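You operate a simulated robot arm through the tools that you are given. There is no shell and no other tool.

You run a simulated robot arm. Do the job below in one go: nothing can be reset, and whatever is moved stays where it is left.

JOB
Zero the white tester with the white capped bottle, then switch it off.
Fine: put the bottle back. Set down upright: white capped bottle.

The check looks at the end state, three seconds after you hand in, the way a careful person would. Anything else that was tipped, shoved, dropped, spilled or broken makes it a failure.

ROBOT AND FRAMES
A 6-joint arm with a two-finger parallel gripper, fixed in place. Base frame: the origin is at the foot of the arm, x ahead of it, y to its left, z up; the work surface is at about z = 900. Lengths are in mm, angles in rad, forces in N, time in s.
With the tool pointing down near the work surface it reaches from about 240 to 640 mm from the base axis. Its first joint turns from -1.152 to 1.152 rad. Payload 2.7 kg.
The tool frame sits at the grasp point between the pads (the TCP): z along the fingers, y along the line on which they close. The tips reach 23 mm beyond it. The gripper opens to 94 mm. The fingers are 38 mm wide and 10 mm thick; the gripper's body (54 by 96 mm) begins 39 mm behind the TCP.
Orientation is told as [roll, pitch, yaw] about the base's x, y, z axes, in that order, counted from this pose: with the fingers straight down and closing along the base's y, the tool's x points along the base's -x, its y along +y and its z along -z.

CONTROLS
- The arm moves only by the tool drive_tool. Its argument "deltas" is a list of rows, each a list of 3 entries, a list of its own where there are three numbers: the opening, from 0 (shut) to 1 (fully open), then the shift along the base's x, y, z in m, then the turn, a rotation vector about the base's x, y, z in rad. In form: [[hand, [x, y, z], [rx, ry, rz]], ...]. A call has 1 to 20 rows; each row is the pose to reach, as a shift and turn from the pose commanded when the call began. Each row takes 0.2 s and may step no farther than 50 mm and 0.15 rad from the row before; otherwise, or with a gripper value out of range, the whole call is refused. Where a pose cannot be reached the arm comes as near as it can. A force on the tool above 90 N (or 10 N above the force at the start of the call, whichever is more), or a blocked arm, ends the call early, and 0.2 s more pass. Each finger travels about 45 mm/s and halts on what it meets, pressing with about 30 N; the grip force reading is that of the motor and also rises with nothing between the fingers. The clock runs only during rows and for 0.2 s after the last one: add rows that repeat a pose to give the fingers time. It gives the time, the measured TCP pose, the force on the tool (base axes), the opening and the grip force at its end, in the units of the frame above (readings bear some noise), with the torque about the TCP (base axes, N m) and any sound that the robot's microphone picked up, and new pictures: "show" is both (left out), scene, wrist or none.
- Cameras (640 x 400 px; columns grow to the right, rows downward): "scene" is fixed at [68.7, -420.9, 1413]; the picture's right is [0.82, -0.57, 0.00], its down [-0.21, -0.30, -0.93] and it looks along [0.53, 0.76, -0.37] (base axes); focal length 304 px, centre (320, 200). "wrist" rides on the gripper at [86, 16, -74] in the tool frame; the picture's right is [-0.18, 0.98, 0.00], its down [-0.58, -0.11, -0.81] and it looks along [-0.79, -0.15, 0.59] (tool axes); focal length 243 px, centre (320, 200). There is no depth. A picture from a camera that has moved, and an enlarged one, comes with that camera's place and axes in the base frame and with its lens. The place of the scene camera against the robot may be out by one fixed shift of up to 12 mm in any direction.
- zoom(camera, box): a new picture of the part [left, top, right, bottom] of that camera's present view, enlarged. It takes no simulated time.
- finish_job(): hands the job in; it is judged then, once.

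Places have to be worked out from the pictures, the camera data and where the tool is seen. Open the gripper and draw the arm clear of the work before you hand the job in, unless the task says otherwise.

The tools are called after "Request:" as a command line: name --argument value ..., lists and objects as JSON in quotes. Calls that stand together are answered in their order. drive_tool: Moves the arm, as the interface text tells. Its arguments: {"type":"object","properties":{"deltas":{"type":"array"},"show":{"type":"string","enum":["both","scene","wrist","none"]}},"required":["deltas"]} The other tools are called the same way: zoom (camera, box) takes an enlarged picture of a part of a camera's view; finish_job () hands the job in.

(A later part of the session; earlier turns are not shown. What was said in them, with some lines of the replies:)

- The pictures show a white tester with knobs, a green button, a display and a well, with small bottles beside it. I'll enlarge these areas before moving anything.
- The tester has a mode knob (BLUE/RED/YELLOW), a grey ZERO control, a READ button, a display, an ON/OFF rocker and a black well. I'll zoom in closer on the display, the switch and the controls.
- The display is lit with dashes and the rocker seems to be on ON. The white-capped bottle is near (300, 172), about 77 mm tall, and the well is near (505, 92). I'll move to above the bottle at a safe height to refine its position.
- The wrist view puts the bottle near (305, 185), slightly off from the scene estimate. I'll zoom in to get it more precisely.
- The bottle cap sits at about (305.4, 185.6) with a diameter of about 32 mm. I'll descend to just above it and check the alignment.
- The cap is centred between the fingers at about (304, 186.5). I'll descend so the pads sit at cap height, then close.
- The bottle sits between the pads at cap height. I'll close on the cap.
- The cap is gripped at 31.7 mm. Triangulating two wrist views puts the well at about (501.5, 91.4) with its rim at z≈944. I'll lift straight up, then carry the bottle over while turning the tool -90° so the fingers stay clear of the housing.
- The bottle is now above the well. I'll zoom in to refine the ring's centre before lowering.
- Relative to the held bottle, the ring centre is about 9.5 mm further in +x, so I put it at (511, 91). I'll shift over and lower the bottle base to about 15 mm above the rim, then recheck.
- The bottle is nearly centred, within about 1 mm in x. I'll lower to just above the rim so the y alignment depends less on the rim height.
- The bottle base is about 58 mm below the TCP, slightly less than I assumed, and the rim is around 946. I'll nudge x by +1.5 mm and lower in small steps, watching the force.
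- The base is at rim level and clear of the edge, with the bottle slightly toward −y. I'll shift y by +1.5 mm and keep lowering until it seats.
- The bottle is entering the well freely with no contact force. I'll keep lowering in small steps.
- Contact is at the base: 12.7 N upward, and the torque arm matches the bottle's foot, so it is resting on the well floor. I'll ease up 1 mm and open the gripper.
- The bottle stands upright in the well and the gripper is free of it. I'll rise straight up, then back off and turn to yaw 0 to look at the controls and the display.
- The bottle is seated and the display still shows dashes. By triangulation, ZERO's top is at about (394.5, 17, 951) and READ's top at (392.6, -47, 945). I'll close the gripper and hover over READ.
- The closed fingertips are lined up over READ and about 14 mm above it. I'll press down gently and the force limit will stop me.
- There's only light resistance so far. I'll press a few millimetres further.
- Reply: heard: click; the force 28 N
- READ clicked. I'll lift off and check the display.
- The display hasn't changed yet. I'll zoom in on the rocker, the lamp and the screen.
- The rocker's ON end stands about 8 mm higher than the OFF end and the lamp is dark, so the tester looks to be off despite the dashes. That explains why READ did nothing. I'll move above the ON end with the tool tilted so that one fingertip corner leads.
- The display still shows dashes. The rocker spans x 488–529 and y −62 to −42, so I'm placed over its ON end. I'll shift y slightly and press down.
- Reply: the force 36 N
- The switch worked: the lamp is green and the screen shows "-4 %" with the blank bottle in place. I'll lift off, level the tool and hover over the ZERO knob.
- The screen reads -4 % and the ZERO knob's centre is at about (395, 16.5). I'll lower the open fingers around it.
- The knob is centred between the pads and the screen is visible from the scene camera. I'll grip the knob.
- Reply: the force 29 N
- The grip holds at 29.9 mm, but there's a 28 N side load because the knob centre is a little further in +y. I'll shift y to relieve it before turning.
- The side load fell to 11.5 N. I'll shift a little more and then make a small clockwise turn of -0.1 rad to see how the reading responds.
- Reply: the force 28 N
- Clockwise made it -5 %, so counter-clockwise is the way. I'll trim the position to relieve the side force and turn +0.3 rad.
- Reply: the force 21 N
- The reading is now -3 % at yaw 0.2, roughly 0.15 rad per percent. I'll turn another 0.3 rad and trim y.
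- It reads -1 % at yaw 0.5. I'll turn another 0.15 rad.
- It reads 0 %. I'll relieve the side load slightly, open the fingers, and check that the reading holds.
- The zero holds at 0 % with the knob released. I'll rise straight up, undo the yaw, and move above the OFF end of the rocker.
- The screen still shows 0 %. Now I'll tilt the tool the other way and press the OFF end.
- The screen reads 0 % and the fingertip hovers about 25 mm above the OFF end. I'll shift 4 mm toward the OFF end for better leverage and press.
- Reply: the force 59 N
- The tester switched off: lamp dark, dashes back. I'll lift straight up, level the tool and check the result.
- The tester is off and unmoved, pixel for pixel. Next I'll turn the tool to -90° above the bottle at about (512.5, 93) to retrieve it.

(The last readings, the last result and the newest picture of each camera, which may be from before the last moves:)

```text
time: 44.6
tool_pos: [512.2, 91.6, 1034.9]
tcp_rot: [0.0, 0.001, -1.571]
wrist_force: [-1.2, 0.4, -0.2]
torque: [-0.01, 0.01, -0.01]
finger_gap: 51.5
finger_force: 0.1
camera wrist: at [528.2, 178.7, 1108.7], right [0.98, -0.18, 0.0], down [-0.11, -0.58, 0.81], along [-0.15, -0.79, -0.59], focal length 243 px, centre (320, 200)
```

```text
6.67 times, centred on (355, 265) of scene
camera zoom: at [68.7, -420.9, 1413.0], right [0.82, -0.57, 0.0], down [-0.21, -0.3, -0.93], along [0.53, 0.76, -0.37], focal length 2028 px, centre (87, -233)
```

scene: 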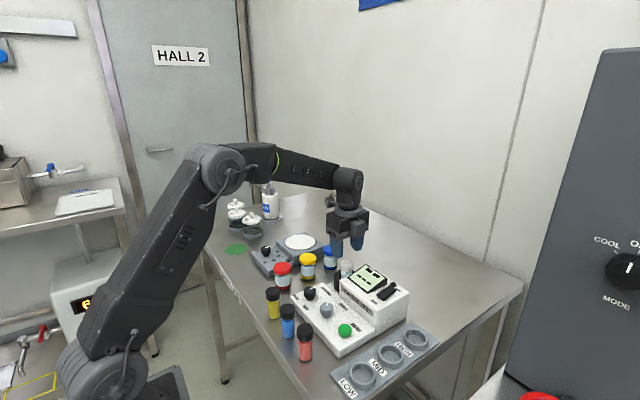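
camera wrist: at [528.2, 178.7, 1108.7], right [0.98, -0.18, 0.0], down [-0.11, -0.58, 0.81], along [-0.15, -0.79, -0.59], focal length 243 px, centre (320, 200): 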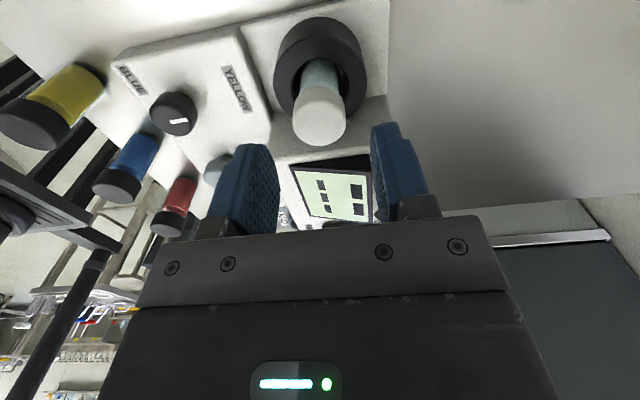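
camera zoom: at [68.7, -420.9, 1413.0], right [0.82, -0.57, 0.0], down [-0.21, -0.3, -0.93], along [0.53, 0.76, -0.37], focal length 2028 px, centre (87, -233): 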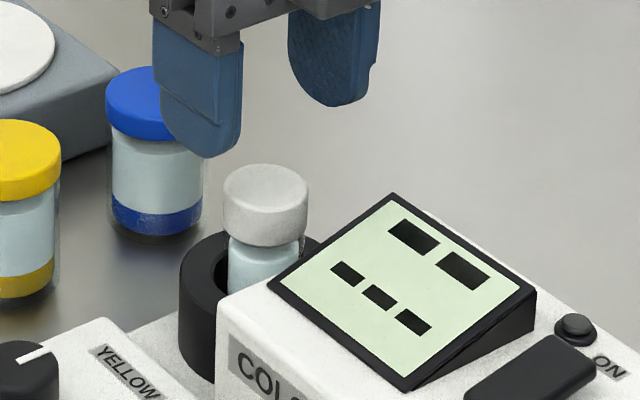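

The cap is centred between the fingers. I'll descend to the same grip height as before, about z 978, and close.

Request:
drive_tool --deltas '[[0.55, [0, 0.001, -0.03], [0, 0, 0]], [0.55, [0, 0.001, -0.05], [0, 0, 0]], [0.55, [0, 0.001, -0.056], [0, 0, 0]], [0.55, [0, 0.001, -0.056], [0, 0, 0]], [0.45, [0, 0.001, -0.056], [0, 0, 0]], [0.35, [0, 0.001, -0.056], [0, 0, 0]], [0.25, [0, 0.001, -0.056], [0, 0, 0]], [0.25, [0, 0.001, -0.056], [0, 0, 0]]]' --show "none"

Request:
zoom --camera "wrist" --box '[220, 20, 420, 220]'

Request:
zoom --camera "scene" --box '[315, 235, 395, 295]'

```text
time: 46.4
tool_pos: [512.6, 93.2, 979.4]
tcp_rot: [-0.001, 0.001, -1.57]
wrist_force: [-0.1, -0.4, -0.6]
torque: [-0.05, 0.04, -0.01]
finger_gap: 32.0
finger_force: 29.9
```

```text
2.00 times, centred on (320, 120) of wrist
camera zoom: at [528.4, 180.7, 1053.2], right [0.98, -0.18, 0.0], down [-0.11, -0.58, 0.81], along [-0.15, -0.79, -0.59], focal length 485 px, centre (320, 360)
```

zoom: 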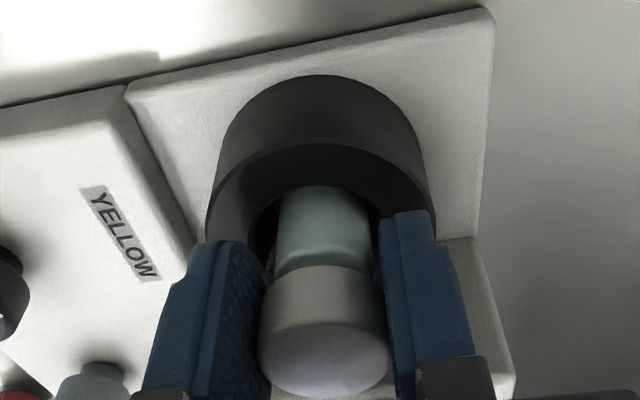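

```text
6.67 times, centred on (355, 265) of scene
camera zoom: at [68.7, -420.9, 1413.0], right [0.82, -0.57, 0.0], down [-0.21, -0.3, -0.93], along [0.53, 0.76, -0.37], focal length 2028 px, centre (87, -233)
```

zoom: 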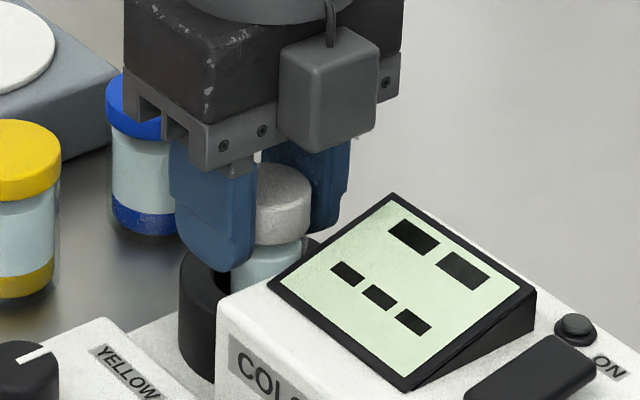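

The bottle is gripped cleanly. I'll lift it straight out and carry it back over its original spot at about (305, 186.5), turning back to yaw 0.

Request:
drive_tool --deltas '[[0.25, [0, 0, 0.03], [0, 0, 0]], [0.25, [0, 0, 0.07], [0, 0, 0]], [0.25, [0, 0, 0.113], [0, 0, 0]], [0.25, [-0.019, 0.0085, 0.113], [0, 0, 0.143]], [0.25, [-0.038, 0.017, 0.113], [0, 0, 0.286]], [0.25, [-0.0565, 0.0255, 0.113], [0, 0, 0.428]], [0.25, [-0.0755, 0.034, 0.113], [0, 0, 0.571]], [0.25, [-0.0945, 0.0425, 0.113], [0, 0, 0.714]], [0.25, [-0.113, 0.051, 0.113], [0, 0, 0.857]], [0.25, [-0.132, 0.0595, 0.113], [0, 0, 1.0]], [0.25, [-0.151, 0.068, 0.113], [0, 0, 1.143]], [0.25, [-0.17, 0.0765, 0.113], [0, 0, 1.286]], [0.25, [-0.189, 0.085, 0.113], [0, 0, 1.428]], [0.25, [-0.2074, 0.093, 0.113], [0, 0, 1.571]], [0.25, [-0.2074, 0.093, 0.113], [0, 0, 1.571]]]'

```text
time: 49.6
tool_pos: [305.3, 187.1, 1092.0]
tcp_rot: [-0.002, 0.0, 0.001]
wrist_force: [0.1, 0.0, -0.8]
torque: [0.0, -0.01, 0.02]
finger_gap: 32.1
finger_force: 30.3
camera wrist: at [218.6, 203.5, 1165.9], right [0.18, 0.98, 0.0], down [0.58, -0.11, 0.81], along [0.79, -0.15, -0.59], focal length 243 px, centre (320, 200)
```

scene: 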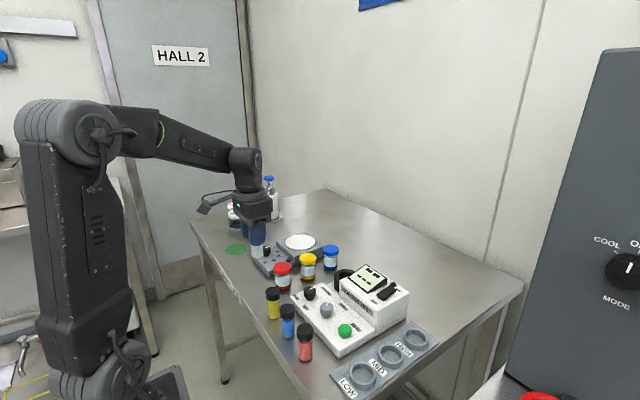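
wrist: 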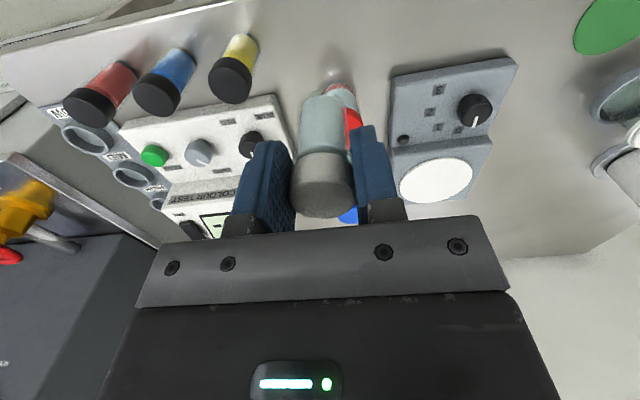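

I'm above the original spot with the bottle upright. I'll lower it, slowing at the end until it touches the table.

Request:
drive_tool --deltas '[[0.25, [0, -0.0005, -0.045], [0, 0, 0]], [0.25, [0, -0.0005, -0.09], [0, 0, 0]], [0.25, [0, -0.0005, -0.112], [0, 0, 0]], [0.25, [0, -0.0005, -0.119], [0, 0, 0]], [0.25, [0, -0.0005, -0.122], [0, 0, 0]], [0.25, [0, -0.0005, -0.1245], [0, 0, 0]], [0.25, [0, -0.0005, -0.1265], [0, 0, 0]]]'

Request:
zoom --camera "scene" --box '[235, 240, 315, 310]'

```text
time: 51.2
tool_pos: [305.4, 186.2, 966.5]
tcp_rot: [0.001, -0.001, 0.0]
wrist_force: [-5.5, -4.3, 20.3]
torque: [-0.28, 0.25, -0.04]
finger_gap: 31.6
finger_force: 29.7
camera wrist: at [218.5, 202.7, 1040.8], right [0.18, 0.98, 0.0], down [0.58, -0.11, 0.81], along [0.79, -0.15, -0.59], focal length 243 px, centre (320, 200)
```

scene: 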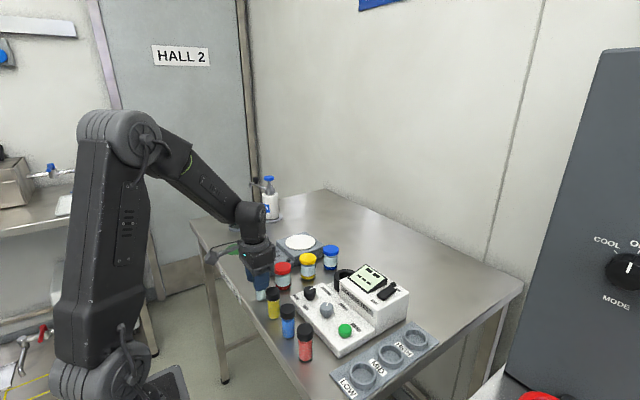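
wrist: 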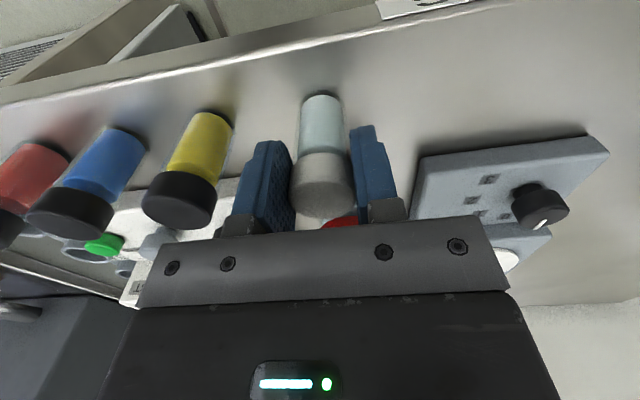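

```text
5.71 times, centred on (275, 275) of scene
camera zoom: at [68.3, -421.2, 1413.0], right [0.82, -0.57, 0.0], down [-0.21, -0.3, -0.93], along [0.53, 0.76, -0.37], focal length 1738 px, centre (577, -229)
```

zoom: 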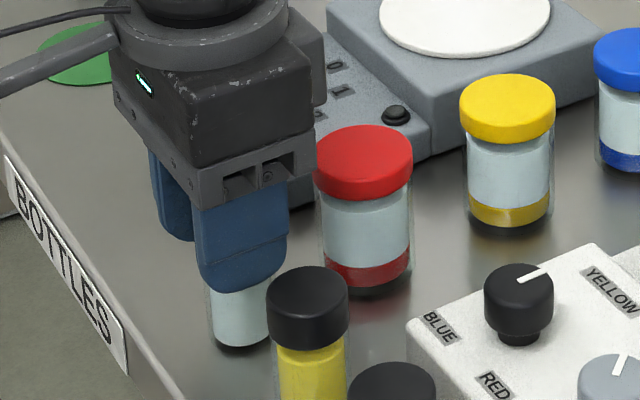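

The bottle touched down at z 966.5, the same height it was picked from, with 20 N on the tool. I'll ease that off by 1.5 mm, then open to 62 mm.

Request:
drive_tool --deltas '[[0.25, [0, 0, 0.0015], [0, 0, 0]], [0.25, [0, 0, 0.0015], [0, 0, 0]], [0.4, [0, 0, 0.0015], [0, 0, 0]], [0.5, [0, 0, 0.0015], [0, 0, 0]], [0.65, [0, 0, 0.0015], [0, 0, 0]], [0.65, [0, 0, 0.0015], [0, 0, 0]]]'

```text
time: 52.6
tool_pos: [305.5, 186.1, 967.1]
tcp_rot: [0.0, 0.001, 0.0]
wrist_force: [1.2, -0.5, -0.9]
torque: [0.02, -0.02, 0.01]
finger_gap: 61.2
finger_force: 0.2
camera wrist: at [218.5, 202.8, 1041.2], right [0.18, 0.98, 0.0], down [0.58, -0.11, 0.81], along [0.79, -0.15, -0.59], focal length 243 px, centre (320, 200)
```

scene: 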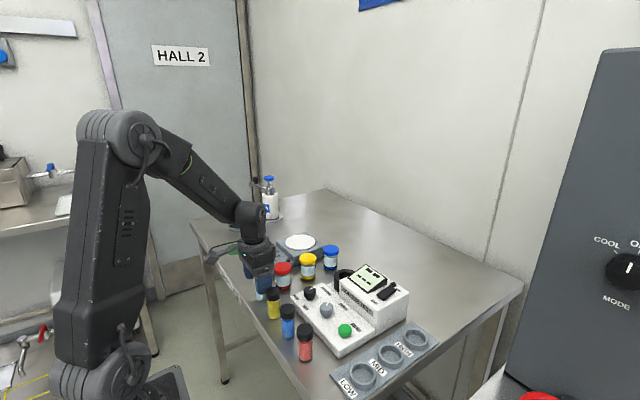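
wrist: 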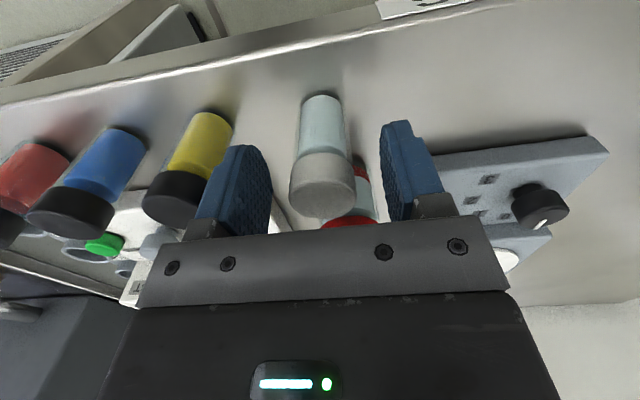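

The bottle stands upright and the fingers are clear of it. I'll rise straight up and draw the arm away to about where it started.

Request:
drive_tool --deltas '[[0.65, [0, 0, 0.03], [0, 0, 0]], [0.65, [0, 0, 0.075], [0, 0, 0]], [0.65, [0, 0, 0.12], [0, 0, 0]], [0.7, [0, -0.01, 0.165], [0, 0, 0]], [0.8, [0.01, -0.035, 0.205], [0, 0, 0]], [0.9, [0.02, -0.07, 0.235], [0, 0, 0]], [0.9, [0.03, -0.11, 0.26], [0, 0, 0]], [0.9, [0.03, -0.11, 0.26], [0, 0, 0]]]'

Request:
zoom --camera "scene" --box '[230, 230, 450, 400]'

Request:
zoom --camera "scene" --box '[245, 260, 320, 310]'

```text
time: 54.4
tool_pos: [335.0, 74.8, 1225.7]
tcp_rot: [0.0, -0.001, 0.001]
wrist_force: [0.3, -0.1, 0.5]
torque: [-0.01, -0.02, -0.03]
finger_gap: 84.3
finger_force: 0.1
camera wrist: at [248.7, 92.3, 1300.7], right [0.18, 0.98, 0.0], down [0.58, -0.11, 0.81], along [0.79, -0.15, -0.59], focal length 243 px, centre (320, 200)
```

scene: 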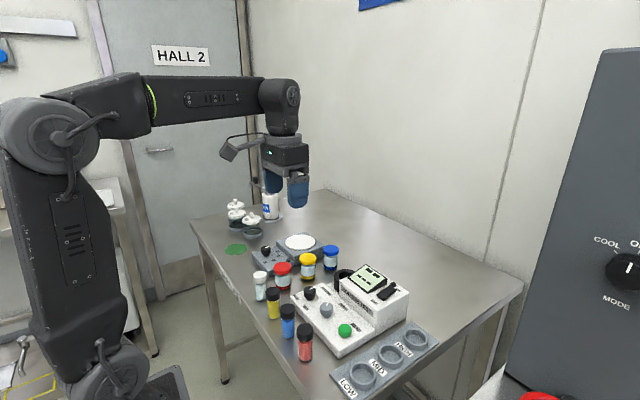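
wrist: 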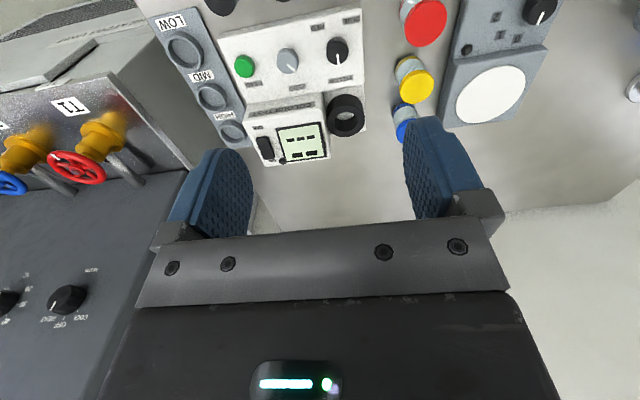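

```text
2.35 times, centred on (340, 315) of scene
camera zoom: at [68.7, -421.0, 1413.0], right [0.82, -0.57, 0.0], down [-0.21, -0.3, -0.93], along [0.53, 0.76, -0.37], focal length 716 px, centre (273, -71)
```

zoom: 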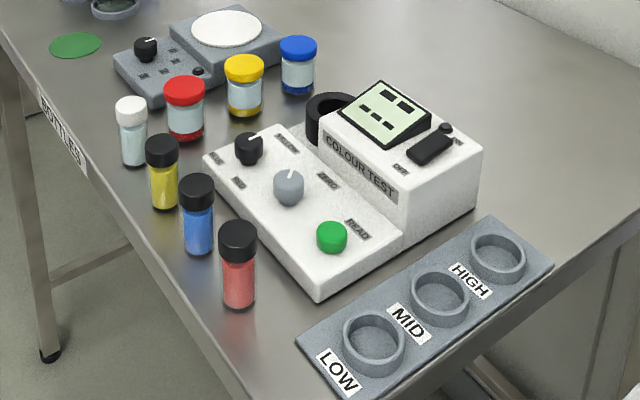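

```text
8.00 times, centred on (282, 285) of scene
camera zoom: at [68.7, -421.0, 1413.0], right [0.82, -0.57, 0.0], down [-0.21, -0.3, -0.93], along [0.53, 0.76, -0.37], focal length 2434 px, centre (620, -480)
```

zoom: 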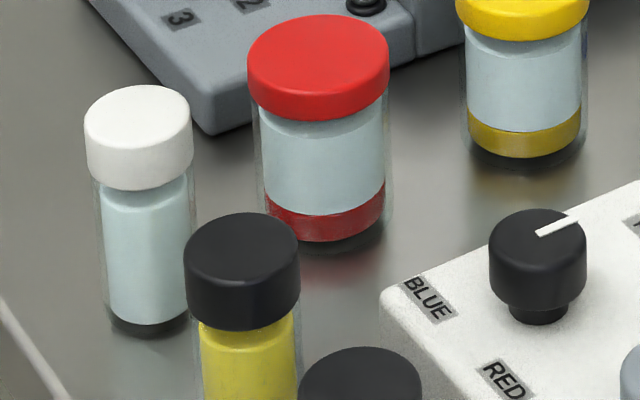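

The bottle is upright within about 2 mm of its original spot. The tester was set to 0 % and is now off, nothing else has moved, and the gripper is open and clear. I'm handing in.

Request:
finish_job

```text
The job is handed in.
```

I zeroed the white tester with the white-capped bottle and switched it off. The bottle is back on the table, upright and within about 2 mm of where it started.

- **Zeroing:** The tester turned out to be off at the start, so I switched it on with the bottle in the well. It read -4 %; I turned the ZERO knob until it showed 0 %, and it held there after I let go.
- **READ button:** I pressed READ once early on, while the tester was still off. Nothing changed on the display.
- **Switching off:** The lamp is dark and the display is back to the dashes it showed at the start. I left the colour knob on YELLOW.
- **Everything else:** In the final pictures nothing else has moved. The gripper is open and the arm is clear of the table.
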